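You operate a simulated robot arm through the tools that you are given. There is no shell and no other tool.

The job below is to be done with a simulated two-armed robot. You get a single attempt, and the scene is never put back.

TASK
Put the red bean tub labelled "V43" from the top of the tools table on the upper shelf of the left steel shelving and the red bean tub labelled "M35" on the top of the side cabinet. Take the white and green pad on the top of the tools table and put it away on the shelf under the tools table. Put the cream block on the square steel tray. Put the 62 mm knobbed cream block from the rear deck of the back press on the top of the side cabinet and the 50 mm knobbed cream block on the loading shelf of the front loader. Take the syrup tin on the top of the long steel table and put it away on the low shelf of the right steel shelving. Any order will do. Set down upright: red bean tub, cream block, knobbed cream block, syrup tin.

It is judged by the outcome, as a careful person would: the job done as asked, and still so three seconds after it is handed in. It fails if anything else is knocked over, pushed out of place, dropped, spilled or broken.

THE ROBOT
Two 7-joint arms with fingered hands on one trunk, on a base that moves. Base frame: it is fixed to the floor where the robot stands at the start and does not move with it; the origin is under the middle of the robot, x ahead of it, y to its left, z up. Lengths are in m, angles in degrees, forces in N, time in s.
The left shoulder is at the start at [0.068, 0.174, 1.015], the right one opposite. With the tool pointing down near the work surface each hand reaches from about 0.32 to 0.76 m from the robot's upright axis, wherever it stands, measured 20 degrees to its own side. Places, roughly: cream block (9x5x8 cm) [0.5, -5.2, 0.8]; knobbed cream block [0.75, -5.5, 0.75]; loading shelf of the front loader [-1.8, -7.1, 0.7]; low shelf of the right steel shelving [-3.2, 1.8, 0.6]; red bean tub [-2.5, -1.5, 0.75]; shelf under the tools table [-2.3, -1.5, 0.2]; square steel tray (10x11x2 cm) [1.2, -3.8, 0.6]; syrup tin [2.25, -8.25, 1]; top of the side cabinet (22x82 cm) [0.48, -1.3, 1.1]; upper shelf of the left steel shelving [-3.6, 0.7, 1.4]; white and green pad (6x5x3 cm) [-2.5, -1.7, 0.8]. Payload 3.8 kg a hand.
Tool frame (each hand has its own): the origin (TCP) lies between the finger pads and is the grasp point; the fingertips stand 0.026 m ahead of it; z points along the fingers, y is the line along which they close. The gripper opens to 0.132 m; its body begins 0.073 m behind the TCP. The gripper is a hand of 3 fingers: y runs from the thumb to the fingers, the wrist lies at [0, 0, -0.224] in the tool frame, and closing takes about 1.5 s.
Orientation is that of the tool frame in the base frame, as a unit quaternion [w, x, y, z]. With the fingers straight down and closing along the base's y, the tool's x points along the base's -x, its y along +y and its z along -z.

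THE INTERFACE
- The arms move only by the tool jog_arm. It takes "left_motion", "right_motion" or both (then of equal length, played together; a hand with none holds still); each is a list of rows, each an object of numbers (a shift or turn left out is 0, a gripper value left out holds the last): "x", "y", "z": the shift along the tool's x, y, z in units of 400 mm (1.0 is 400 mm); "ax", "ay", "az": the turn, a rotation vector about the tool's x, y, z in units of 45 degrees (1.0 is 45 degrees); "jaw": the finger opening in m, from 0 to 0.132. In form: [{"x": .., "y": .., "z": .., "ax": .., "ay": .., "az": .., "jaw": ..}, ...]. A call has 1 to 20 rows; each row is the pose to reach, as a shift and turn from the pose commanded when the call began, along the tool's axes at that moment. A call with a number of a shift or a turn outside -1 to 1 is refused whole. Rows are played at 5 a second. More than 0.05 m and 8.6 degrees between two rows, or a gripper value outside its range, and nothing of the call is played. A pose out of reach is approached as far as the arm can. The call stops where the force on the tool passes 40 N (or 10 N more than at its start, if that is more) or the arm is blocked; 0.2 s more then pass. The fingers move at their own pace (about 0.108 m/s each) and stop on an object; they squeeze with about 33 N. The grip force told is the motor's: it shows also when the fingers shut on nothing. Time passes only in rows, and 0.2 s behind the last, so rows that repeat a pose let the fingers close. It gives the time, the measured TCP pose, the force on the tool (base axes), the opening and the grip force at its end, in the units of the frame above (readings bear some noise), with the torque about the TCP (base axes, N m) and any sound that the robot's microphone picked up.
- Cameras (640 x 400 px; columns grow to the right, rows downward): "scene" is now at [0.1617, -0.0009, 0.9566]; the picture's right is [-0.02, -1.00, 0.00], its down [0.30, -0.01, -0.95] and it looks along [0.95, -0.02, 0.30] (base axes); focal length 278 px, centre (320, 200). "left" rides on the left gripper at [-0.062, 0.003, -0.092] in its tool frame; the picture's right is [-0.05, -1.00, 0.00], its down [0.83, -0.04, -0.56] and it looks along [0.55, -0.03, 0.83] (tool axes); focal length 230 px, centre (320, 200). "right" rides on the right gripper at [0.062, 0.003, -0.092] in its tool frame; the picture's right is [-0.05, 1.00, 0.00], its down [-0.83, -0.04, -0.56] and it looks along [-0.55, -0.03, 0.83] (tool axes); focal length 230 px, centre (320, 200). There is no depth. A picture from a camera that has moved, and an enlarged one, comes with that camera's place and axes in the base frame and with its lens. The place of the scene camera against the robot may be out by one fixed shift of up to 0.012 m in any direction.
- capture(camera): a new picture of that camera. It takes no simulated time.
- raise_lower(by): moves the trunk up (or, below 0, down) by that many m; the arms and the scene camera ride with it, the base frame stays. It gives what a move gives, with no picture.
- drive_base(legs): drives the robot by 1 to 6 legs, each [ahead, left, turn to the left] in m, m and degrees, along the robot's own axes; the way and the turn of a leg run together, so that a leg with both is an arc; at most 1.5 m and 180 degrees a leg. The arms and the cameras ride along, it lands a little off, and it stops where it bumps. It gives what a move gives.
- hand_shape(shape, hand): the hand has 3 fingers and takes this shape, open, in about a second: jaw (thumb against the fingers, like two jaws); tri (thumb and two fingers); tip (a fingertip pinch); poke (one finger out to press); point (the index stretched); flat (the hand flat); cup (the hand cupped); fist (a fist). The gripper value then closes the fingers along that shape, each until it touches; the sizes above hold for jaw. It gives what a move gives, with no picture.
- aim_head(pan, tilt): turns the head with the scene camera to pan (to the left, within 60 degrees either way) and tilt (down, from -29 to 69), counted from straight ahead of the robot (the tilt from the chest, where the trunk bows). It gives what a move gives.
- zoom(camera, box): a new picture of the part [left, top, right, bottom] of that camera's present view, enlarged. It takes no simulated time.
- hand_in(): hands the job in; it is judged then, once.

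Nothing tells you exact positions but the pictures and the camera data. Unless the task says otherwise, let go and move clear before handing in.

The tools are called after "Request:" by a JSON object that holds its "op" and its "data". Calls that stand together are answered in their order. jog_arm: Moves the arms, as the interface text tells. Its arguments: {"type":"object","properties":{"left_motion":{"type":"array","items":{"type":"object","properties":{"x":{"type":"number"},"y":{"type":"number"},"z":{"type":"number"},"ax":{"type":"number"},"ay":{"type":"number"},"az":{"type":"number"},"jaw":{"type":"number"}}}},"right_motion":{"type":"array","items":{"type":"object","properties":{"x":{"type":"number"},"y":{"type":"number"},"z":{"type":"number"},"ax":{"type":"number"},"ay":{"type":"number"},"az":{"type":"number"},"jaw":{"type":"number"}}}}},"required":[]} The other tools are called the same way: raise_lower (by) moves the trunk up or down; hand_shape (shape, hand) gives the hand a shape; drive_base (legs) drives the base; aim_head (pan, tilt) turns the head that bears the scene camera; capture (camera) takes a picture; zoom (camera, box) takes an enlarged picture of a part of a camera's view; hand_in () hands the job in.

At the start:

```text
clock: 0.0
left_tool_pos: [0.4915, 0.2302, 1.0478]
left_ee_rot: [0.0, -0.001, 1.0, 0.001]
left_force: [-0.5, -0.4, 0.0]
left_wrist_torque: [-0.03, 0.01, 0.0]
left_opening: 0.1319
left_gripper_force: 0.1
left_shape: jaw
right_tool_pos: [0.4602, -0.216, 1.1047]
right_ee_rot: [0.0, 0.0, 1.0, 0.0]
right_force: [0.4, 0.2, 0.4]
right_wrist_torque: [-0.01, 0.06, 0.01]
right_opening: 0.1319
right_gripper_force: 0.1
right_shape: jaw
trunk travel left (down, up): [-0.325, 0.157]
robot x, y, heading: [-0.0005, -0.0023, 0.0]
head pan, tilt (commanded): [-1.0, -17.7]
```

scene: 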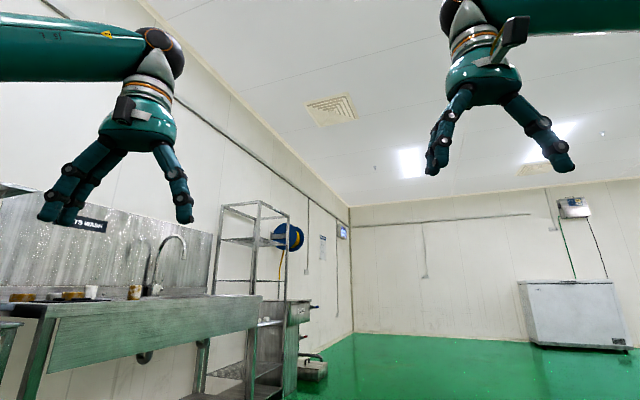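
right: 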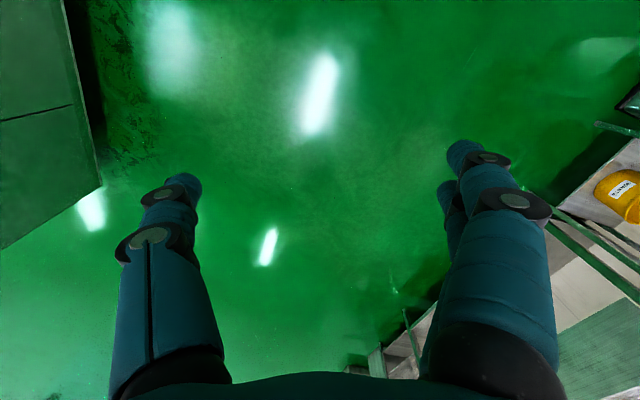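
left: 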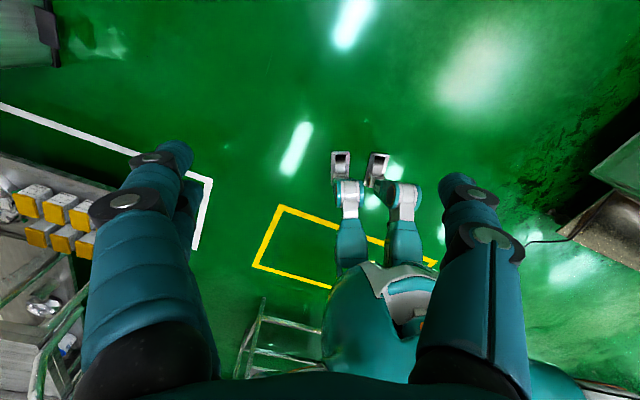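

I see a factory room: a sink bench ahead on the left, green floor, and a chest freezer far ahead. I will look around with the head first to map the obstacles.

Request:
{"op": "aim_head", "data": {"pan": -60, "tilt": 15}}

```text
clock: 1.3
left_tool_pos: [0.4901, 0.2304, 1.0484]
left_ee_rot: [0.0, 0.0, 1.0, 0.0]
left_force: [0.4, 0.3, -0.6]
left_wrist_torque: [0.02, -0.01, 0.03]
left_opening: 0.1318
left_gripper_force: 0.2
left_shape: jaw
right_tool_pos: [0.4615, -0.2174, 1.1044]
right_ee_rot: [0.0, 0.0, 1.0, 0.0]
right_force: [0.1, 0.2, -0.6]
right_wrist_torque: [-0.02, -0.02, 0.0]
right_opening: 0.1319
right_gripper_force: 0.0
right_shape: jaw
trunk travel left (down, up): [-0.325, 0.157]
robot x, y, heading: [-0.0037, -0.0009, -0.1]
head pan, tilt (commanded): [-60.0, 15.0]
```

Request:
{"op": "capture", "data": {"camera": "scene"}}

Request:
{"op": "aim_head", "data": {"pan": 0, "tilt": 25}}

Request:
{"op": "capture", "data": {"camera": "scene"}}

Request:
{"op": "aim_head", "data": {"pan": 60, "tilt": 15}}

Request:
{"op": "capture", "data": {"camera": "scene"}}

```text
taken
camera scene: at [0.1303, -0.0804, 0.9063], right [-0.87, -0.5, 0.0], down [-0.13, 0.22, -0.97], along [0.48, -0.84, -0.26], focal length 278 px, centre (320, 200)
```

scene: 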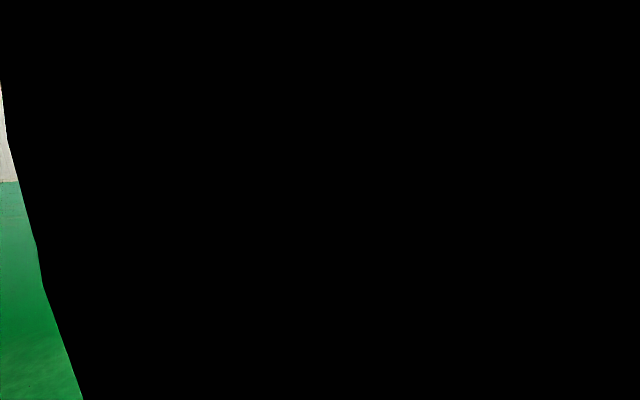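

```text
clock: 2.6
left_tool_pos: [0.4916, 0.2306, 1.048]
left_ee_rot: [0.0, 0.0, 1.0, 0.0]
left_force: [-0.3, -0.3, -0.2]
left_wrist_torque: [0.0, -0.03, 0.0]
left_opening: 0.1319
left_gripper_force: 0.0
left_shape: jaw
right_tool_pos: [0.4596, -0.2169, 1.1041]
right_ee_rot: [0.0, 0.001, 1.0, 0.0]
right_force: [-0.7, 0.6, -0.3]
right_wrist_torque: [0.06, 0.0, 0.03]
right_opening: 0.132
right_gripper_force: 0.1
right_shape: jaw
trunk travel left (down, up): [-0.325, 0.157]
robot x, y, heading: [0.0008, 0.0021, 0.0]
head pan, tilt (commanded): [0.0, 25.0]
```

```text
taken
camera scene: at [0.1757, 0.0003, 0.89], right [0.0, -1.0, 0.0], down [-0.42, 0.0, -0.91], along [0.91, 0.0, -0.42], focal length 278 px, centre (320, 200)
```

scene: 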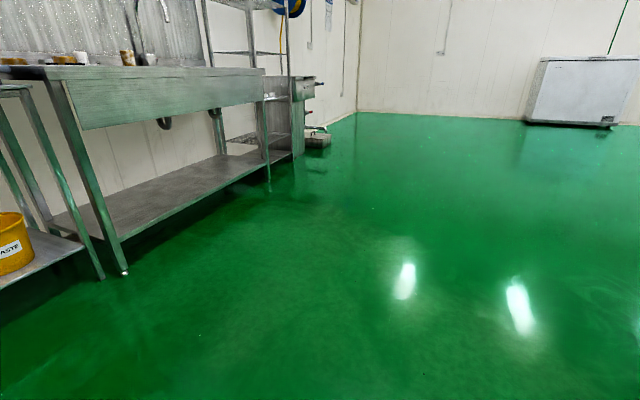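

```text
clock: 3.9
left_tool_pos: [0.4906, 0.2307, 1.0477]
left_ee_rot: [0.0, 0.0, 1.0, 0.0]
left_force: [0.3, 0.3, 0.4]
left_wrist_torque: [-0.02, 0.01, -0.02]
left_opening: 0.1319
left_gripper_force: 0.1
left_shape: jaw
right_tool_pos: [0.4599, -0.2172, 1.1043]
right_ee_rot: [0.0, 0.001, 1.0, 0.0]
right_force: [-0.9, 0.1, 0.2]
right_wrist_torque: [-0.03, 0.05, 0.01]
right_opening: 0.1317
right_gripper_force: 0.1
right_shape: jaw
trunk travel left (down, up): [-0.325, 0.157]
robot x, y, heading: [0.003, -0.0009, -0.0]
head pan, tilt (commanded): [60.0, 15.0]
```

```text
taken
camera scene: at [0.1303, 0.0812, 0.9063], right [0.87, -0.5, 0.0], down [-0.13, -0.22, -0.97], along [0.48, 0.84, -0.26], focal length 278 px, centre (320, 200)
```

scene: 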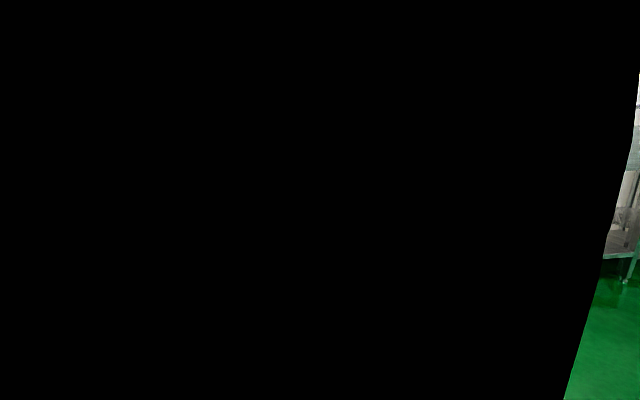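

The floor ahead is open, and the shoulders block the view at wide pan. I will turn the base in place to look round the room.

Request:
{"op": "drive_base", "data": {"legs": [[0, 0, -60]]}}

Request:
{"op": "aim_head", "data": {"pan": 0, "tilt": 10}}

Request:
{"op": "capture", "data": {"camera": "scene"}}

Request:
{"op": "drive_base", "data": {"legs": [[0, 0, -60]]}}

Request:
{"op": "capture", "data": {"camera": "scene"}}

Request:
{"op": "drive_base", "data": {"legs": [[0, 0, -60]]}}

Request:
{"op": "capture", "data": {"camera": "scene"}}

Request:
{"op": "drive_base", "data": {"legs": [[0, 0, -60]]}}

Request:
{"op": "capture", "data": {"camera": "scene"}}

Request:
{"op": "drive_base", "data": {"legs": [[0, 0, -60]]}}

Request:
{"op": "capture", "data": {"camera": "scene"}}

```text
clock: 6.9
left_tool_pos: [0.4525, -0.298, 1.0481]
left_ee_rot: [0.0, 0.488, 0.873, 0.0]
left_force: [0.1, 0.0, 0.0]
left_wrist_torque: [0.03, 0.01, 0.0]
left_opening: 0.1319
left_gripper_force: 0.1
left_shape: jaw
right_tool_pos: [0.0562, -0.5053, 1.105]
right_ee_rot: [0.0, 0.489, 0.872, 0.0]
right_force: [-0.1, -1.5, -0.5]
right_wrist_torque: [-0.01, -0.03, 0.02]
right_opening: 0.1319
right_gripper_force: 0.1
right_shape: jaw
trunk travel left (down, up): [-0.325, 0.157]
robot x, y, heading: [-0.001, -0.0004, -58.3]
head pan, tilt (commanded): [60.0, 15.0]
```

```text
clock: 8.2
left_tool_pos: [0.4515, -0.2987, 1.0476]
left_ee_rot: [0.0, 0.488, 0.873, 0.0]
left_force: [-0.5, 0.2, 0.5]
left_wrist_torque: [-0.01, 0.02, 0.06]
left_opening: 0.1322
left_gripper_force: 0.0
left_shape: jaw
right_tool_pos: [0.0559, -0.5062, 1.1043]
right_ee_rot: [0.0, 0.488, 0.873, 0.0]
right_force: [-0.4, 0.3, -0.4]
right_wrist_torque: [0.01, 0.0, 0.03]
right_opening: 0.132
right_gripper_force: 0.0
right_shape: jaw
trunk travel left (down, up): [-0.325, 0.157]
robot x, y, heading: [0.0053, -0.0013, -58.8]
head pan, tilt (commanded): [0.0, 10.0]
```

```text
taken
camera scene: at [0.09, -0.1543, 0.9144], right [-0.85, -0.52, 0.0], down [-0.09, 0.15, -0.98], along [0.52, -0.84, -0.17], focal length 278 px, centre (320, 200)
```

scene: 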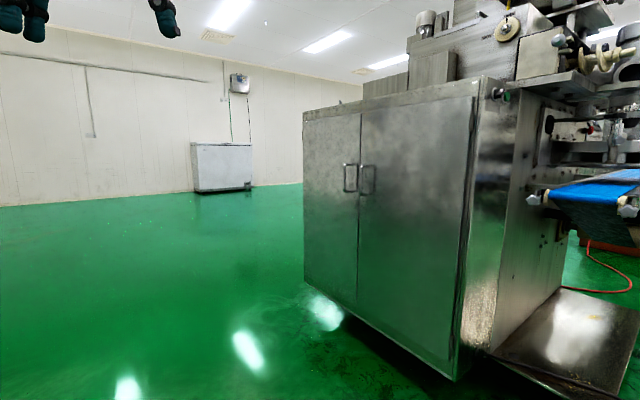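

```text
clock: 11.2
left_tool_pos: [-0.0291, -0.5418, 1.0494]
left_ee_rot: [0.001, 0.858, 0.514, 0.0]
left_force: [0.3, -0.2, -0.6]
left_wrist_torque: [0.01, 0.03, 0.0]
left_opening: 0.1319
left_gripper_force: 0.0
left_shape: jaw
right_tool_pos: [-0.4069, -0.3027, 1.105]
right_ee_rot: [0.001, 0.858, 0.513, 0.0]
right_force: [1.3, -0.1, 0.6]
right_wrist_torque: [-0.01, 0.02, 0.0]
right_opening: 0.1317
right_gripper_force: 0.1
right_shape: jaw
trunk travel left (down, up): [-0.325, 0.157]
robot x, y, heading: [0.0005, -0.0, -118.3]
head pan, tilt (commanded): [0.0, 10.0]
```

```text
taken
camera scene: at [-0.0905, -0.1596, 0.9144], right [-0.88, 0.47, 0.0], down [0.08, 0.15, -0.98], along [-0.46, -0.87, -0.17], focal length 278 px, centre (320, 200)
```

scene: 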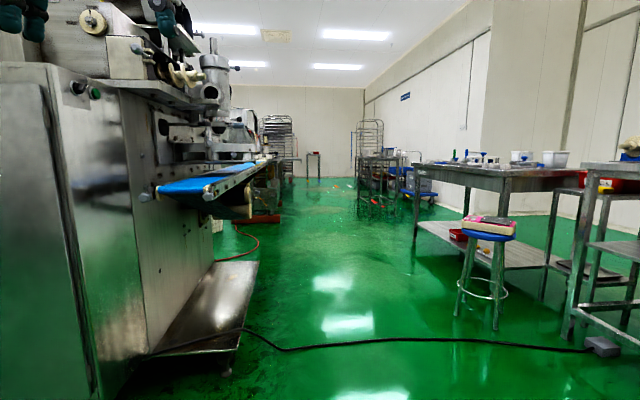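

```text
clock: 14.2
left_tool_pos: [-0.4789, -0.2532, 1.0482]
left_ee_rot: [0.0, 1.0, 0.025, 0.0]
left_force: [-0.4, 0.8, 0.0]
left_wrist_torque: [-0.02, -0.01, 0.0]
left_opening: 0.1317
left_gripper_force: 0.2
left_shape: jaw
right_tool_pos: [-0.4705, 0.1939, 1.1036]
right_ee_rot: [0.0, 1.0, 0.025, 0.0]
right_force: [-0.6, 0.9, -0.6]
right_wrist_torque: [0.02, 0.02, -0.06]
right_opening: 0.1319
right_gripper_force: 0.0
right_shape: jaw
trunk travel left (down, up): [-0.325, 0.157]
robot x, y, heading: [0.0, -0.0008, -177.1]
head pan, tilt (commanded): [0.0, 10.0]
```

```text
taken
camera scene: at [-0.1861, -0.0084, 0.9144], right [-0.05, 1.0, 0.0], down [0.17, 0.01, -0.98], along [-0.98, -0.05, -0.17], focal length 278 px, centre (320, 200)
```

scene: 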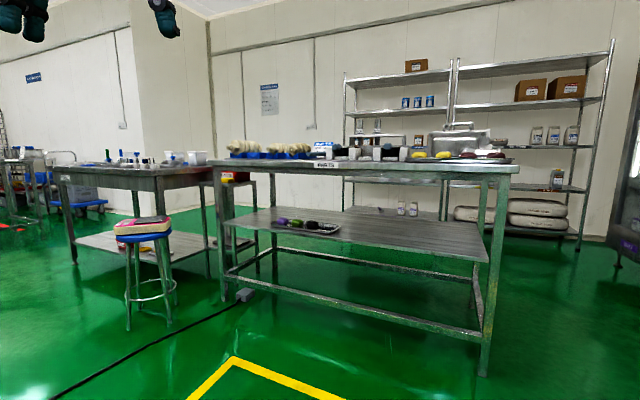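

```text
clock: 17.2
left_tool_pos: [-0.4624, 0.2832, 1.0476]
left_ee_rot: [0.0, 0.881, -0.473, 0.0]
left_force: [0.3, 1.0, -0.2]
left_wrist_torque: [0.0, 0.01, 0.04]
left_opening: 0.1318
left_gripper_force: 0.1
left_shape: jaw
right_tool_pos: [-0.0719, 0.5024, 1.1056]
right_ee_rot: [0.001, 0.881, -0.473, 0.0]
right_force: [-0.2, -0.5, -0.4]
right_wrist_torque: [0.01, 0.01, 0.01]
right_opening: 0.1319
right_gripper_force: 0.0
right_shape: jaw
trunk travel left (down, up): [-0.325, 0.157]
robot x, y, heading: [-0.0017, -0.0036, 123.6]
head pan, tilt (commanded): [0.0, 10.0]
```

```text
taken
camera scene: at [-0.1049, 0.1518, 0.9144], right [0.83, 0.55, 0.0], down [0.1, -0.14, -0.98], along [-0.54, 0.82, -0.17], focal length 278 px, centre (320, 200)
```

scene: 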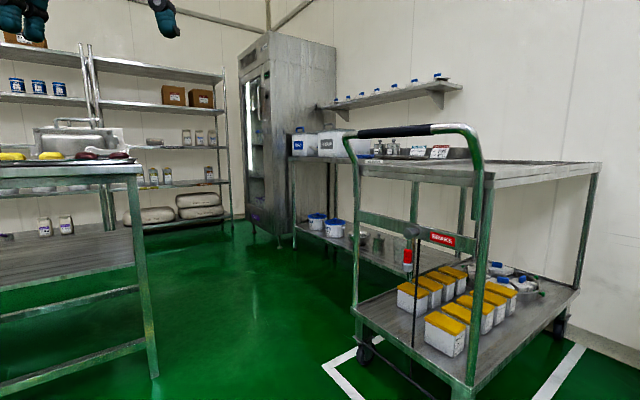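

```text
clock: 20.3
left_tool_pos: [0.0171, 0.5412, 1.0486]
left_ee_rot: [0.0, -0.523, 0.852, 0.0]
left_force: [0.2, 0.1, 1.0]
left_wrist_torque: [0.0, 0.0, 0.03]
left_opening: 0.1315
left_gripper_force: 0.0
left_shape: jaw
right_tool_pos: [0.4011, 0.312, 1.1046]
right_ee_rot: [0.0, -0.524, 0.852, 0.0]
right_force: [0.3, 0.4, 0.4]
right_wrist_torque: [-0.04, 0.02, 0.0]
right_opening: 0.1318
right_gripper_force: 0.0
right_shape: jaw
trunk travel left (down, up): [-0.325, 0.157]
robot x, y, heading: [0.0015, -0.0005, 63.3]
head pan, tilt (commanded): [0.0, 10.0]
```

```text
taken
camera scene: at [0.0771, 0.1623, 0.9144], right [0.89, -0.45, 0.0], down [-0.08, -0.15, -0.98], along [0.44, 0.88, -0.17], focal length 278 px, centre (320, 200)
```

scene: 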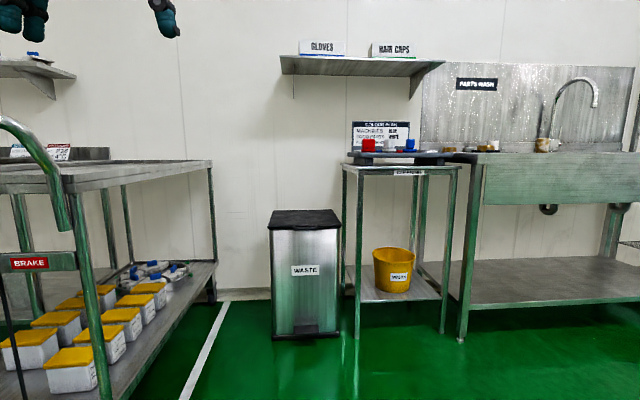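

I now have a rough map: tools table and steel shelving to the back-left, the machine line with the side cabinet to the right, all rotated about 21° against my base frame. Next I drive down the aisle toward the tools table and look closer.

Request:
{"op": "drive_base", "data": {"legs": [[0, 0, 171]]}}

Request:
{"op": "drive_base", "data": {"legs": [[1.0, 0, 0]]}}

Request:
{"op": "aim_head", "data": {"pan": 0, "tilt": 25}}

Request:
{"op": "capture", "data": {"camera": "scene"}}

Request:
{"op": "aim_head", "data": {"pan": -30, "tilt": 20}}

Request:
{"op": "capture", "data": {"camera": "scene"}}

```text
clock: 27.7
left_tool_pos: [-0.1075, -0.5306, 1.047]
left_ee_rot: [0.0, 0.893, 0.45, 0.0]
left_force: [0.0, 0.4, -0.5]
left_wrist_torque: [0.0, 0.0, -0.04]
left_opening: 0.1321
left_gripper_force: 0.0
left_shape: jaw
right_tool_pos: [-0.4475, -0.2419, 1.1048]
right_ee_rot: [0.0, 0.893, 0.45, 0.0]
right_force: [0.3, 0.4, -0.4]
right_wrist_torque: [-0.02, -0.03, -0.02]
right_opening: 0.1318
right_gripper_force: 0.2
right_shape: jaw
trunk travel left (down, up): [-0.325, 0.157]
robot x, y, heading: [-0.0033, 0.0003, -126.5]
head pan, tilt (commanded): [0.0, 10.0]
```

```text
clock: 32.9
left_tool_pos: [-0.7142, -1.3263, 1.0484]
left_ee_rot: [0.0, 0.897, 0.442, 0.001]
left_force: [-0.3, 0.4, -0.8]
left_wrist_torque: [0.01, 0.0, 0.01]
left_opening: 0.1318
left_gripper_force: 0.0
left_shape: jaw
right_tool_pos: [-1.0499, -1.0303, 1.1039]
right_ee_rot: [0.0, 0.896, 0.444, 0.0]
right_force: [-0.5, 0.0, -0.2]
right_wrist_torque: [0.0, 0.02, -0.03]
right_opening: 0.1319
right_gripper_force: 0.0
right_shape: jaw
trunk travel left (down, up): [-0.325, 0.157]
robot x, y, heading: [-0.5977, -0.7946, -127.2]
head pan, tilt (commanded): [0.0, 10.0]
```

```text
clock: 33.6
left_tool_pos: [-0.7133, -1.3265, 1.0481]
left_ee_rot: [0.0, 0.897, 0.443, 0.0]
left_force: [-0.3, -0.3, 0.8]
left_wrist_torque: [-0.01, 0.0, -0.05]
left_opening: 0.1318
left_gripper_force: 0.1
left_shape: jaw
right_tool_pos: [-1.0496, -1.0308, 1.104]
right_ee_rot: [0.0, 0.897, 0.443, -0.001]
right_force: [0.1, -0.1, 0.7]
right_wrist_torque: [0.0, 0.0, -0.01]
right_opening: 0.1317
right_gripper_force: 0.0
right_shape: jaw
trunk travel left (down, up): [-0.325, 0.157]
robot x, y, heading: [-0.5993, -0.7915, -127.8]
head pan, tilt (commanded): [0.0, 25.0]
```

```text
taken
camera scene: at [-0.7129, -0.9392, 0.8901], right [-0.79, 0.61, 0.0], down [0.26, 0.34, -0.91], along [-0.55, -0.72, -0.42], focal length 278 px, centre (320, 200)
```

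scene: 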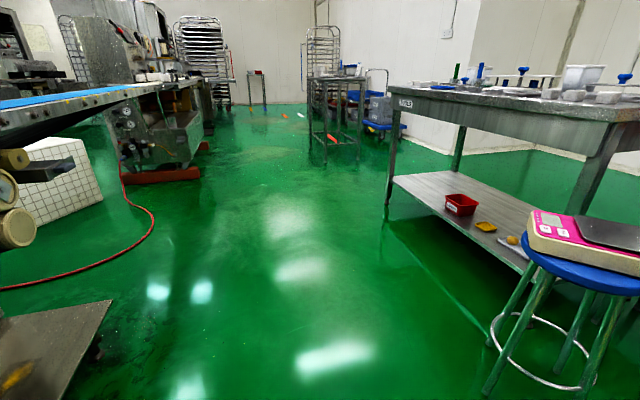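

```text
clock: 34.6
left_tool_pos: [-0.7138, -1.3255, 1.0475]
left_ee_rot: [0.001, 0.897, 0.443, 0.0]
left_force: [0.1, -1.0, 0.4]
left_wrist_torque: [-0.01, 0.02, 0.03]
left_opening: 0.1318
left_gripper_force: 0.1
left_shape: jaw
right_tool_pos: [-1.0497, -1.0295, 1.104]
right_ee_rot: [-0.001, 0.897, 0.443, 0.0]
right_force: [-0.4, -0.6, 0.4]
right_wrist_torque: [0.0, -0.02, -0.03]
right_opening: 0.1321
right_gripper_force: 0.0
right_shape: jaw
trunk travel left (down, up): [-0.325, 0.157]
robot x, y, heading: [-0.5992, -0.7958, -127.4]
head pan, tilt (commanded): [-30.0, 20.0]
```

```text
taken
camera scene: at [-0.7429, -0.9019, 0.8981], right [-0.39, 0.92, 0.0], down [0.32, 0.13, -0.94], along [-0.87, -0.36, -0.34], focal length 278 px, centre (320, 200)
```

scene: 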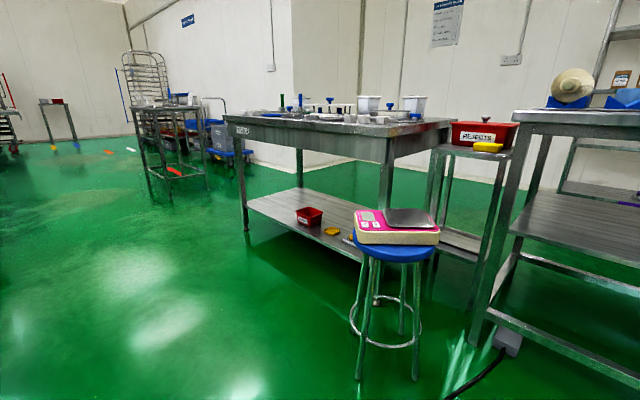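

I see the tools table with a stool and scale before its right end; the table's front edge runs from about (-2.29,-2.18) to (-1.85,-1.06). I drive past the stool and turn to face the table.

Request:
{"op": "drive_base", "data": {"legs": [[1.42, 0, 0], [0, 0, -74]]}}

Request:
{"op": "aim_head", "data": {"pan": 0, "tilt": 25}}

Request:
{"op": "capture", "data": {"camera": "scene"}}

Request:
{"op": "capture", "data": {"camera": "left"}}

Request:
{"op": "capture", "data": {"camera": "right"}}

```text
clock: 44.7
left_tool_pos: [-1.9894, -1.9518, 1.0485]
left_ee_rot: [0.001, 0.984, -0.177, 0.0]
left_force: [-0.2, -0.6, -0.4]
left_wrist_torque: [0.02, -0.03, 0.03]
left_opening: 0.1321
left_gripper_force: 0.1
left_shape: jaw
right_tool_pos: [-1.804, -1.5434, 1.1033]
right_ee_rot: [0.001, 0.984, -0.178, 0.001]
right_force: [0.3, 0.2, 0.1]
right_wrist_torque: [0.0, -0.02, -0.02]
right_opening: 0.1321
right_gripper_force: 0.0
right_shape: jaw
trunk travel left (down, up): [-0.325, 0.157]
robot x, y, heading: [-1.4491, -1.9089, 159.6]
head pan, tilt (commanded): [-30.0, 20.0]
```

```text
clock: 45.7
left_tool_pos: [-1.99, -1.951, 1.0469]
left_ee_rot: [0.0, 0.984, -0.177, 0.001]
left_force: [-0.5, -0.6, -0.5]
left_wrist_torque: [0.01, -0.03, 0.0]
left_opening: 0.1318
left_gripper_force: 0.1
left_shape: jaw
right_tool_pos: [-1.8045, -1.5441, 1.1044]
right_ee_rot: [-0.001, 0.984, -0.177, -0.001]
right_force: [0.1, 1.2, 0.6]
right_wrist_torque: [0.01, -0.01, -0.01]
right_opening: 0.1319
right_gripper_force: 0.0
right_shape: jaw
trunk travel left (down, up): [-0.325, 0.157]
robot x, y, heading: [-1.4509, -1.9073, 159.5]
head pan, tilt (commanded): [0.0, 25.0]
```

```text
taken
camera scene: at [-1.623, -1.8436, 0.89], right [0.35, 0.94, 0.0], down [0.4, -0.15, -0.91], along [-0.85, 0.32, -0.42], focal length 278 px, centre (320, 200)
```

scene: 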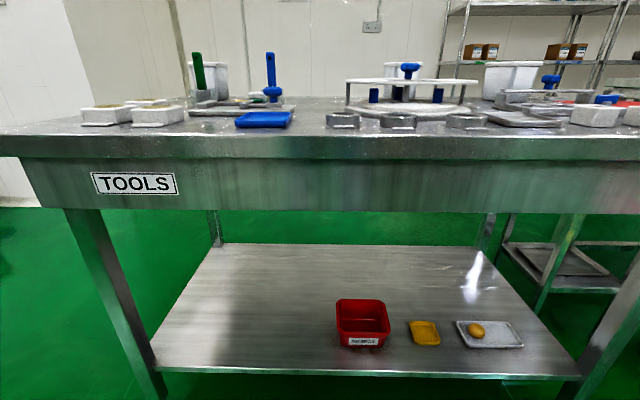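

```text
taken
camera left: at [-2.0489, -1.9328, 1.1399], right [0.3, 0.95, 0.0], down [0.79, -0.25, 0.56], along [0.53, -0.17, -0.83], focal length 230 px, centre (320, 200)
```

left: 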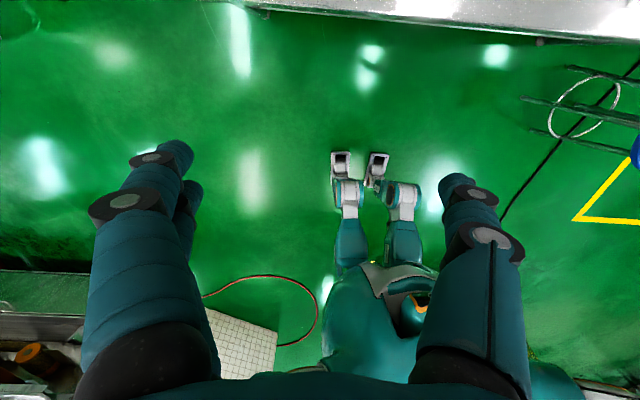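

```text
taken
camera right: at [-1.7475, -1.5684, 1.1964], right [-0.4, -0.92, 0.0], down [-0.76, 0.33, 0.56], along [-0.51, 0.22, -0.83], focal length 230 px, centre (320, 200)
```

right: 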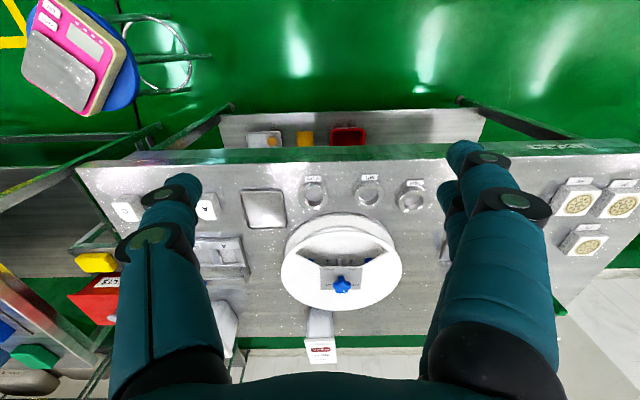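

I am in front of the tools table; many items lie on it, with pale tubs near the rear. I raise the trunk for a better view and zoom in.

Request:
{"op": "raise_lower", "data": {"by": 0.15}}

Request:
{"op": "capture", "data": {"camera": "scene"}}

Request:
{"op": "zoom", "data": {"camera": "scene", "box": [0, 60, 320, 260]}}

Request:
{"op": "zoom", "data": {"camera": "scene", "box": [320, 60, 640, 260]}}

```text
clock: 47.4
left_tool_pos: [-1.9913, -1.9517, 1.1975]
left_ee_rot: [0.0, 0.984, -0.176, 0.002]
left_force: [0.4, -0.5, 0.0]
left_wrist_torque: [-0.02, 0.02, 0.01]
left_opening: 0.1319
left_gripper_force: 0.0
left_shape: jaw
right_tool_pos: [-1.8057, -1.5439, 1.2535]
right_ee_rot: [0.0, 0.984, -0.177, 0.002]
right_force: [0.1, -0.3, -0.1]
right_wrist_torque: [-0.02, -0.01, 0.04]
right_opening: 0.132
right_gripper_force: 0.0
right_shape: jaw
trunk travel left (down, up): [-0.475, 0.007]
robot x, y, heading: [-1.4471, -1.9095, 159.4]
head pan, tilt (commanded): [0.0, 25.0]
```

```text
taken
camera scene: at [-1.6419, -1.8367, 1.0738], right [0.35, 0.94, 0.0], down [0.4, -0.15, -0.91], along [-0.85, 0.32, -0.42], focal length 278 px, centre (320, 200)
```

scene: 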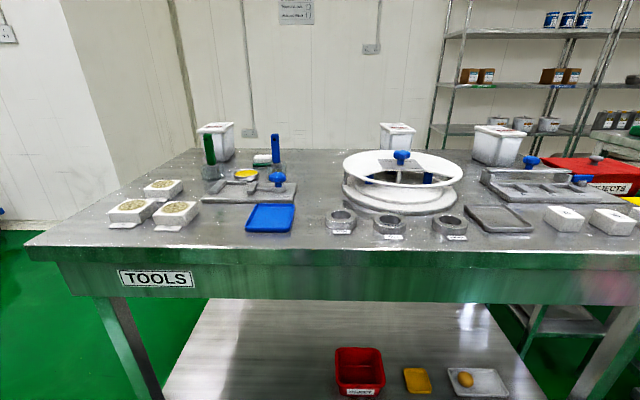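

```text
2.00 times, centred on (160, 160) of scene
camera zoom: at [-1.6419, -1.8367, 1.0738], right [0.35, 0.94, 0.0], down [0.4, -0.15, -0.91], along [-0.85, 0.32, -0.42], focal length 555 px, centre (640, 280)
```

zoom: 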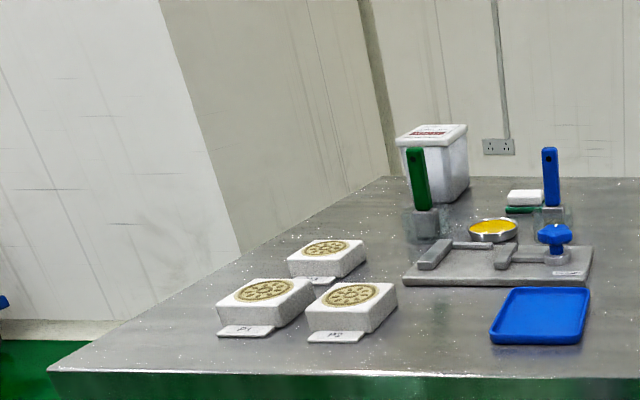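

```text
2.00 times, centred on (480, 160) of scene
camera zoom: at [-1.6419, -1.8367, 1.0738], right [0.35, 0.94, 0.0], down [0.4, -0.15, -0.91], along [-0.85, 0.32, -0.42], focal length 555 px, centre (0, 280)
```

zoom: 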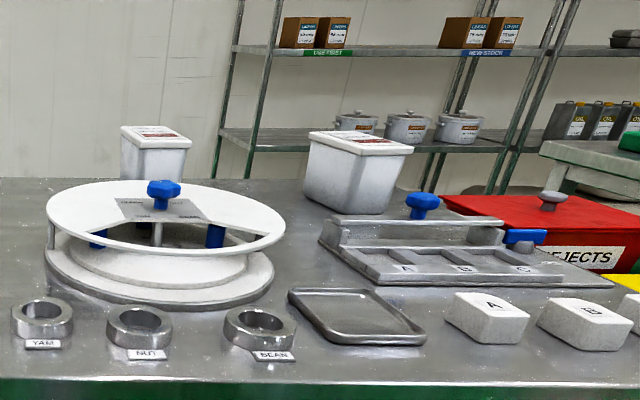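

Three white tubs with labels stand at the rear, and the white and green pad is behind the green and blue handles. I zoom to read the labels.

Request:
{"op": "zoom", "data": {"camera": "scene", "box": [180, 105, 300, 180]}}

Request:
{"op": "zoom", "data": {"camera": "scene", "box": [370, 115, 430, 152]}}

Request:
{"op": "zoom", "data": {"camera": "scene", "box": [465, 115, 545, 165]}}

Request:
{"op": "capture", "data": {"camera": "right"}}

```text
5.33 times, centred on (240, 142) of scene
camera zoom: at [-1.6419, -1.8367, 1.0738], right [0.35, 0.94, 0.0], down [0.4, -0.15, -0.91], along [-0.85, 0.32, -0.42], focal length 1481 px, centre (747, 507)
```

zoom: 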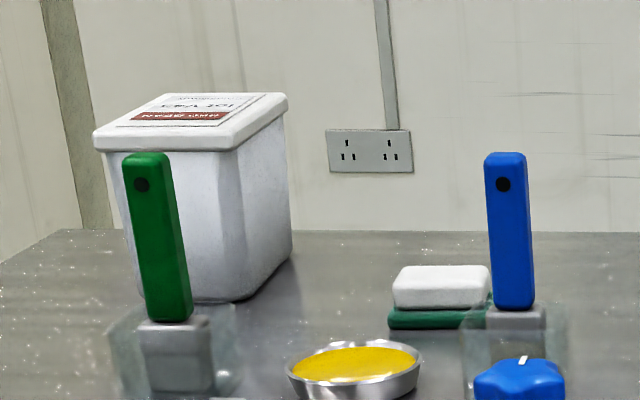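

```text
10.67 times, centred on (400, 134) of scene
camera zoom: at [-1.6419, -1.8367, 1.0738], right [0.35, 0.94, 0.0], down [0.4, -0.15, -0.91], along [-0.85, 0.32, -0.42], focal length 2962 px, centre (-533, 909)
```

zoom: 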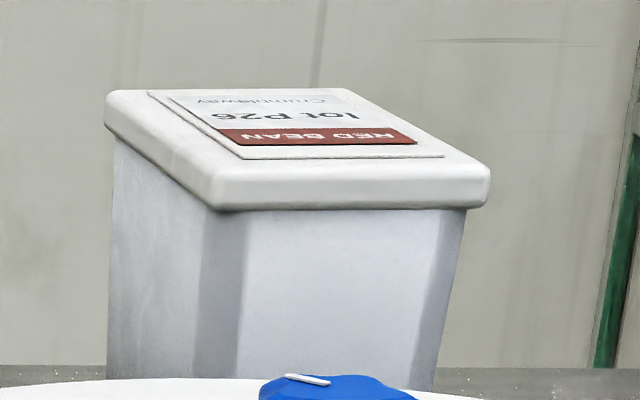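

```text
8.00 times, centred on (505, 140) of scene
camera zoom: at [-1.6419, -1.8367, 1.0738], right [0.35, 0.94, 0.0], down [0.4, -0.15, -0.91], along [-0.85, 0.32, -0.42], focal length 2221 px, centre (-1160, 680)
```

zoom: 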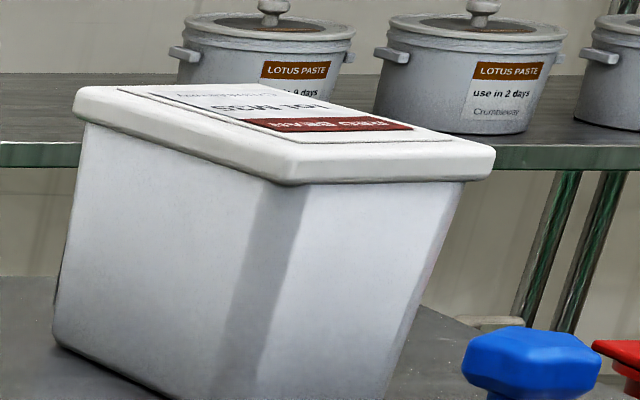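

```text
taken
camera right: at [-1.7488, -1.5678, 1.3451], right [-0.4, -0.92, 0.0], down [-0.77, 0.33, 0.55], along [-0.51, 0.22, -0.83], focal length 230 px, centre (320, 200)
```

right: 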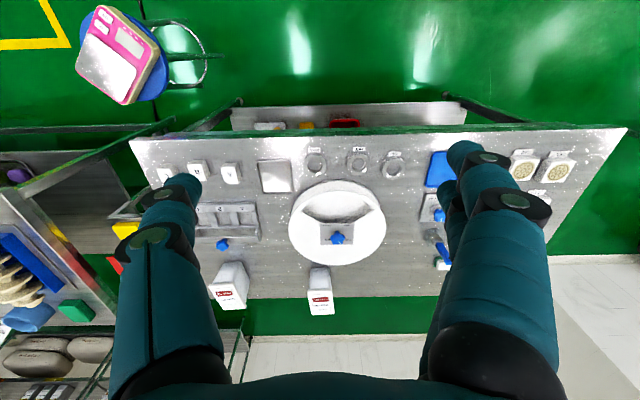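

Request:
{"op": "zoom", "data": {"camera": "scene", "box": [196, 118, 236, 132]}}

Request:
{"op": "zoom", "data": {"camera": "scene", "box": [475, 121, 531, 141]}}

Request:
{"op": "zoom", "data": {"camera": "right", "box": [200, 250, 250, 310]}}

```text
16.00 times, centred on (216, 125) of scene
camera zoom: at [-1.6419, -1.8367, 1.0738], right [0.35, 0.94, 0.0], down [0.4, -0.15, -0.91], along [-0.85, 0.32, -0.42], focal length 4442 px, centre (1984, 1400)
```

zoom: 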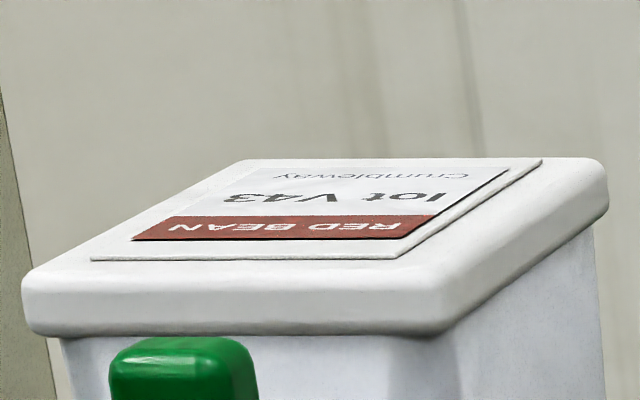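

```text
11.43 times, centred on (503, 131) of scene
camera zoom: at [-1.6419, -1.8367, 1.0738], right [0.35, 0.94, 0.0], down [0.4, -0.15, -0.91], along [-0.85, 0.32, -0.42], focal length 3173 px, centre (-1771, 989)
```

zoom: 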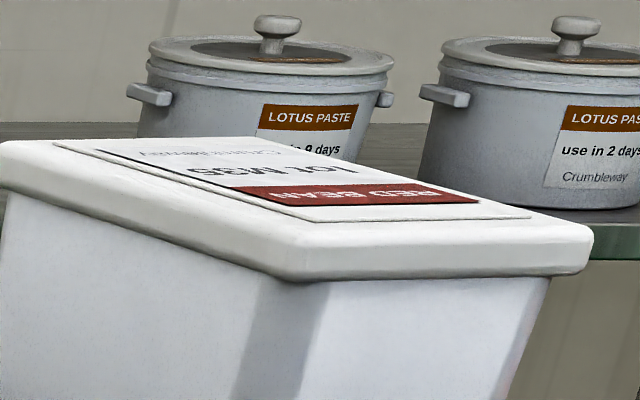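

```text
6.67 times, centred on (225, 280) of right
camera zoom: at [-1.7488, -1.5678, 1.3451], right [-0.4, -0.92, 0.0], down [-0.77, 0.33, 0.55], along [-0.51, 0.22, -0.83], focal length 1534 px, centre (953, -333)
```

zoom: 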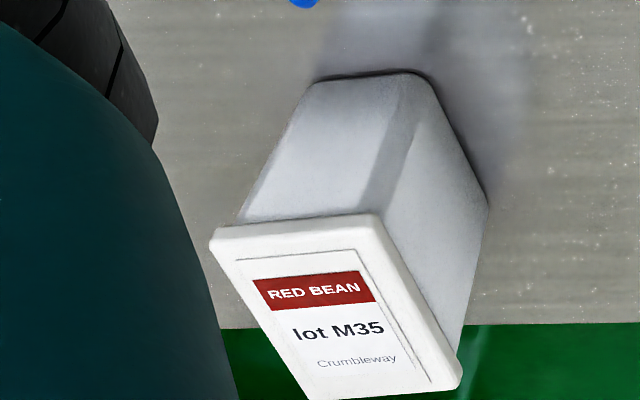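

The tubs are identified: V43 left rear, P26 middle rear, M35 right rear, all near the table's rear edge, so working from behind the table looks easier. I check the way round the left end of the table.

Request:
{"op": "aim_head", "data": {"pan": 40, "tilt": 20}}

Request:
{"op": "capture", "data": {"camera": "scene"}}

Request:
{"op": "aim_head", "data": {"pan": -40, "tilt": 20}}

Request:
{"op": "capture", "data": {"camera": "scene"}}

```text
clock: 48.5
left_tool_pos: [-1.9901, -1.9509, 1.1975]
left_ee_rot: [-0.001, 0.984, -0.178, 0.0]
left_force: [-0.1, 1.0, 0.4]
left_wrist_torque: [0.01, -0.01, 0.02]
left_opening: 0.1318
left_gripper_force: 0.1
left_shape: jaw
right_tool_pos: [-1.8035, -1.5449, 1.2538]
right_ee_rot: [0.0, 0.984, -0.178, 0.0]
right_force: [1.0, 0.0, 0.2]
right_wrist_torque: [-0.01, 0.03, -0.01]
right_opening: 0.1319
right_gripper_force: 0.1
right_shape: jaw
trunk travel left (down, up): [-0.475, 0.007]
robot x, y, heading: [-1.4467, -1.9069, 159.9]
head pan, tilt (commanded): [40.0, 20.0]
```

```text
taken
camera scene: at [-1.6429, -1.9001, 1.0822], right [-0.33, 0.94, 0.0], down [0.32, 0.11, -0.94], along [-0.89, -0.31, -0.34], focal length 278 px, centre (320, 200)
```

scene: 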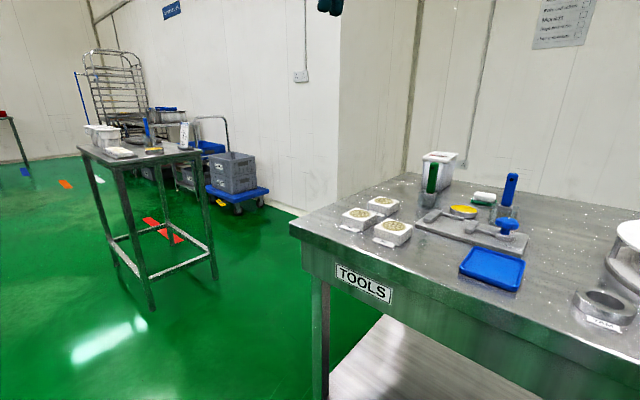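

```text
clock: 50.0
left_tool_pos: [-1.9907, -1.9513, 1.198]
left_ee_rot: [-0.001, 0.984, -0.177, 0.0]
left_force: [-1.4, 0.0, 0.3]
left_wrist_torque: [0.0, 0.01, 0.05]
left_opening: 0.1318
left_gripper_force: 0.1
left_shape: jaw
right_tool_pos: [-1.8047, -1.5437, 1.254]
right_ee_rot: [0.001, 0.984, -0.177, 0.0]
right_force: [0.4, -0.8, 0.1]
right_wrist_torque: [0.01, 0.01, 0.01]
right_opening: 0.132
right_gripper_force: 0.0
right_shape: jaw
trunk travel left (down, up): [-0.475, 0.007]
robot x, y, heading: [-1.4514, -1.908, 159.6]
head pan, tilt (commanded): [-40.0, 20.0]
```

```text
taken
camera scene: at [-1.6011, -1.7881, 1.0822], right [0.87, 0.49, 0.0], down [0.17, -0.3, -0.94], along [-0.46, 0.82, -0.34], focal length 278 px, centre (320, 200)
```

scene: 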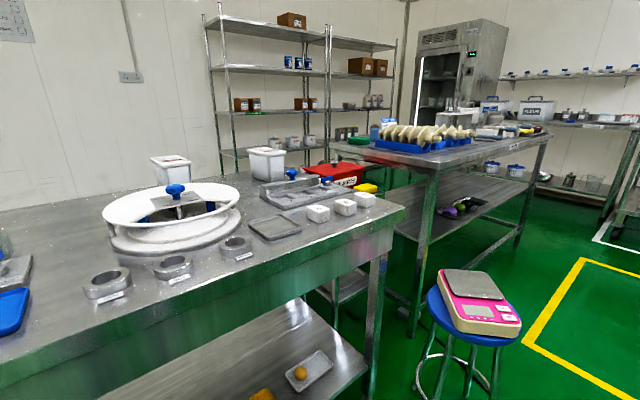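

The gap between the table's left end and the next stand is about 1 m, and it opens behind the table. I drive round that way in stages.

Request:
{"op": "aim_head", "data": {"pan": 0, "tilt": 25}}

Request:
{"op": "drive_base", "data": {"legs": [[0, 0, 89], [1.06, 0, 0], [0, 0, -90]]}}

Request:
{"op": "capture", "data": {"camera": "scene"}}

Request:
{"op": "capture", "data": {"camera": "right"}}

```text
clock: 51.1
left_tool_pos: [-1.9895, -1.9511, 1.1981]
left_ee_rot: [0.0, 0.984, -0.178, -0.001]
left_force: [-0.1, -0.7, 1.0]
left_wrist_torque: [-0.02, -0.01, -0.01]
left_opening: 0.1318
left_gripper_force: 0.1
left_shape: jaw
right_tool_pos: [-1.8046, -1.5443, 1.2547]
right_ee_rot: [0.0, 0.984, -0.177, 0.001]
right_force: [0.2, 0.8, 0.3]
right_wrist_torque: [0.01, -0.01, 0.0]
right_opening: 0.1319
right_gripper_force: 0.1
right_shape: jaw
trunk travel left (down, up): [-0.475, 0.007]
robot x, y, heading: [-1.4521, -1.9078, 159.6]
head pan, tilt (commanded): [0.0, 25.0]
```

```text
clock: 64.2
left_tool_pos: [-2.335, -2.9567, 1.1981]
left_ee_rot: [0.0, 0.986, -0.164, 0.0]
left_force: [-0.9, -0.7, -0.2]
left_wrist_torque: [0.0, 0.03, 0.04]
left_opening: 0.1318
left_gripper_force: 0.1
left_shape: jaw
right_tool_pos: [-2.1605, -2.545, 1.2545]
right_ee_rot: [0.0, 0.986, -0.164, 0.0]
right_force: [0.5, 0.5, 0.2]
right_wrist_torque: [0.03, 0.03, -0.03]
right_opening: 0.1323
right_gripper_force: 0.0
right_shape: jaw
trunk travel left (down, up): [-0.475, 0.007]
robot x, y, heading: [-1.7978, -2.8972, 160.9]
head pan, tilt (commanded): [0.0, 25.0]
```

```text
taken
camera scene: at [-1.9894, -2.8337, 1.0741], right [0.33, 0.95, 0.0], down [0.4, -0.14, -0.91], along [-0.86, 0.29, -0.42], focal length 278 px, centre (320, 200)
```

scene: 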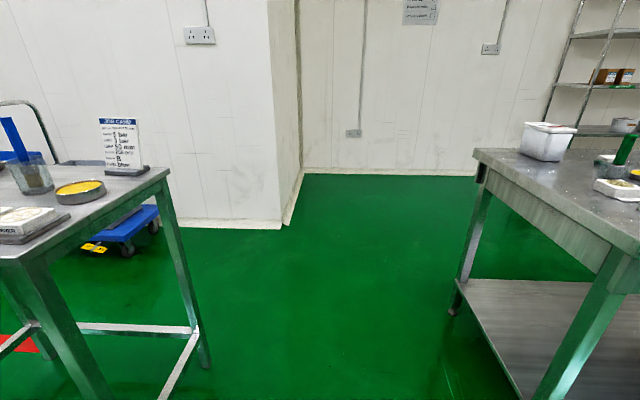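

```text
taken
camera right: at [-2.1023, -2.5682, 1.3465], right [-0.37, -0.93, 0.0], down [-0.77, 0.31, 0.56], along [-0.52, 0.21, -0.83], focal length 230 px, centre (320, 200)
```

right: 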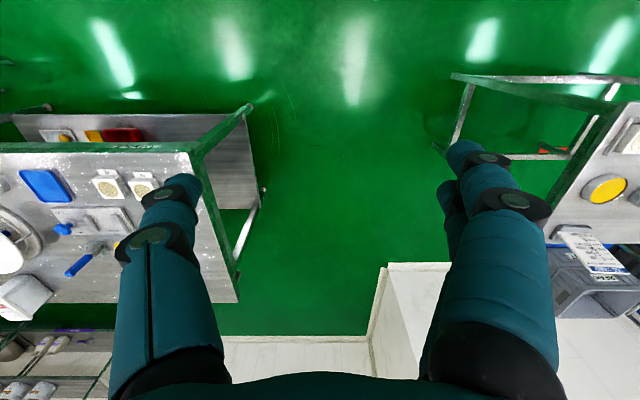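

The gap is clear. I go forward, turn right to face along the table, and strafe in behind it.

Request:
{"op": "drive_base", "data": {"legs": [[0, 0, -2.3], [0.9, 0, 0], [0, 0, -90], [0, 0.7, 0]]}}

Request:
{"op": "capture", "data": {"camera": "scene"}}

```text
clock: 79.3
left_tool_pos: [-3.3629, -1.8232, 1.1987]
left_ee_rot: [0.0, -0.587, 0.809, 0.0]
left_force: [-0.1, 0.1, 0.0]
left_wrist_torque: [-0.03, -0.01, -0.03]
left_opening: 0.1316
left_gripper_force: 0.0
left_shape: jaw
right_tool_pos: [-2.9488, -1.9908, 1.2551]
right_ee_rot: [-0.001, -0.588, 0.809, 0.0]
right_force: [-0.3, 0.5, 0.5]
right_wrist_torque: [0.01, 0.02, -0.01]
right_opening: 0.1319
right_gripper_force: 0.3
right_shape: jaw
trunk travel left (down, up): [-0.475, 0.007]
robot x, y, heading: [-3.2967, -2.3604, 72.1]
head pan, tilt (commanded): [0.0, 25.0]
```

```text
taken
camera scene: at [-3.2395, -2.1706, 1.0741], right [0.95, -0.31, 0.0], down [-0.13, -0.4, -0.91], along [0.28, 0.86, -0.42], focal length 278 px, centre (320, 200)
```

scene: 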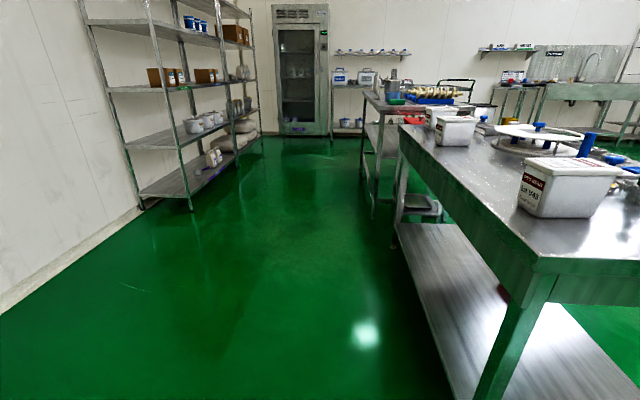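

There is ample room behind the tools table; V43 is the near tub, and the shelving is to the left. I move along behind the table and turn to face it.

Request:
{"op": "drive_base", "data": {"legs": [[0, 0.4, -3.5], [0.88, 0, 0], [0, 0, -90]]}}

Request:
{"op": "capture", "data": {"camera": "scene"}}

Request:
{"op": "capture", "data": {"camera": "right"}}

```text
clock: 91.1
left_tool_pos: [-2.8119, -1.4139, 1.1984]
left_ee_rot: [0.0, 0.184, 0.983, 0.0]
left_force: [-0.5, 0.0, -0.1]
left_wrist_torque: [-0.01, -0.01, 0.04]
left_opening: 0.1318
left_gripper_force: 0.1
left_shape: jaw
right_tool_pos: [-3.0017, -1.8188, 1.2554]
right_ee_rot: [0.0, 0.184, 0.983, 0.0]
right_force: [-0.3, 0.1, 0.5]
right_wrist_torque: [0.01, 0.0, 0.02]
right_opening: 0.1315
right_gripper_force: 0.1
right_shape: jaw
trunk travel left (down, up): [-0.475, 0.007]
robot x, y, heading: [-3.3515, -1.4523, -21.2]
head pan, tilt (commanded): [0.0, 25.0]
```

```text
taken
camera scene: at [-3.1708, -1.5241, 1.0741], right [-0.36, -0.93, 0.0], down [-0.39, 0.15, -0.91], along [0.85, -0.33, -0.42], focal length 278 px, centre (320, 200)
```

scene: 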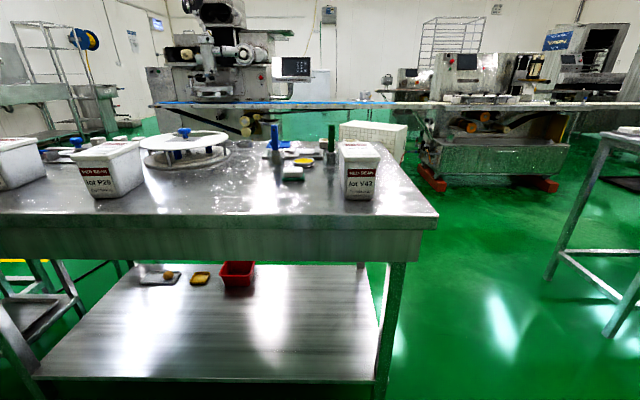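

```text
taken
camera right: at [-3.0575, -1.7947, 1.3465], right [0.41, 0.91, 0.0], down [0.76, -0.34, 0.56], along [0.51, -0.23, -0.83], focal length 230 px, centre (320, 200)
```

right: 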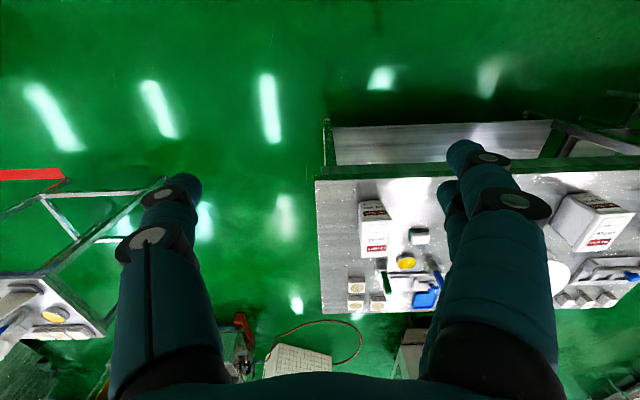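

V43 stands at the rear-right of the table as I now face it, with the pad nearby. I zoom in to measure them.

Request:
{"op": "zoom", "data": {"camera": "scene", "box": [260, 110, 420, 210]}}

Request:
{"op": "zoom", "data": {"camera": "right", "box": [320, 170, 480, 270]}}

```text
4.00 times, centred on (340, 160) of scene
camera zoom: at [-3.1708, -1.5241, 1.0741], right [-0.36, -0.93, 0.0], down [-0.39, 0.15, -0.91], along [0.85, -0.33, -0.42], focal length 1111 px, centre (240, 360)
```

zoom: 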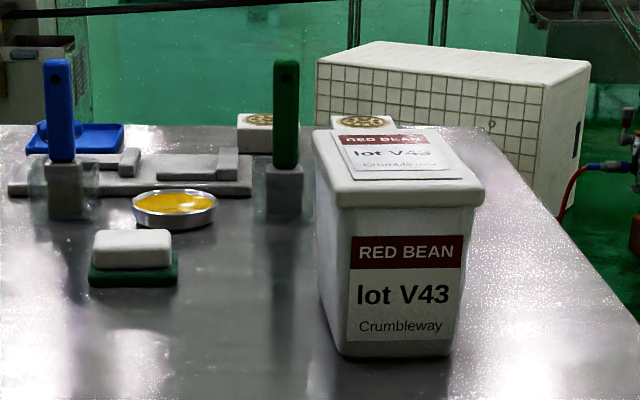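

```text
4.00 times, centred on (400, 220) of right
camera zoom: at [-3.0575, -1.7947, 1.3465], right [0.41, 0.91, 0.0], down [0.76, -0.34, 0.56], along [0.51, -0.23, -0.83], focal length 920 px, centre (0, 120)
```

zoom: 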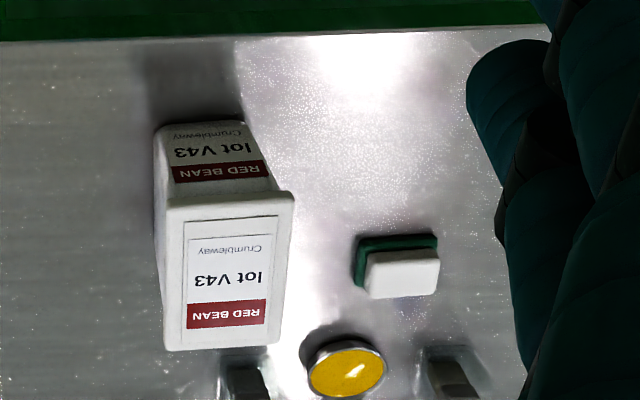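

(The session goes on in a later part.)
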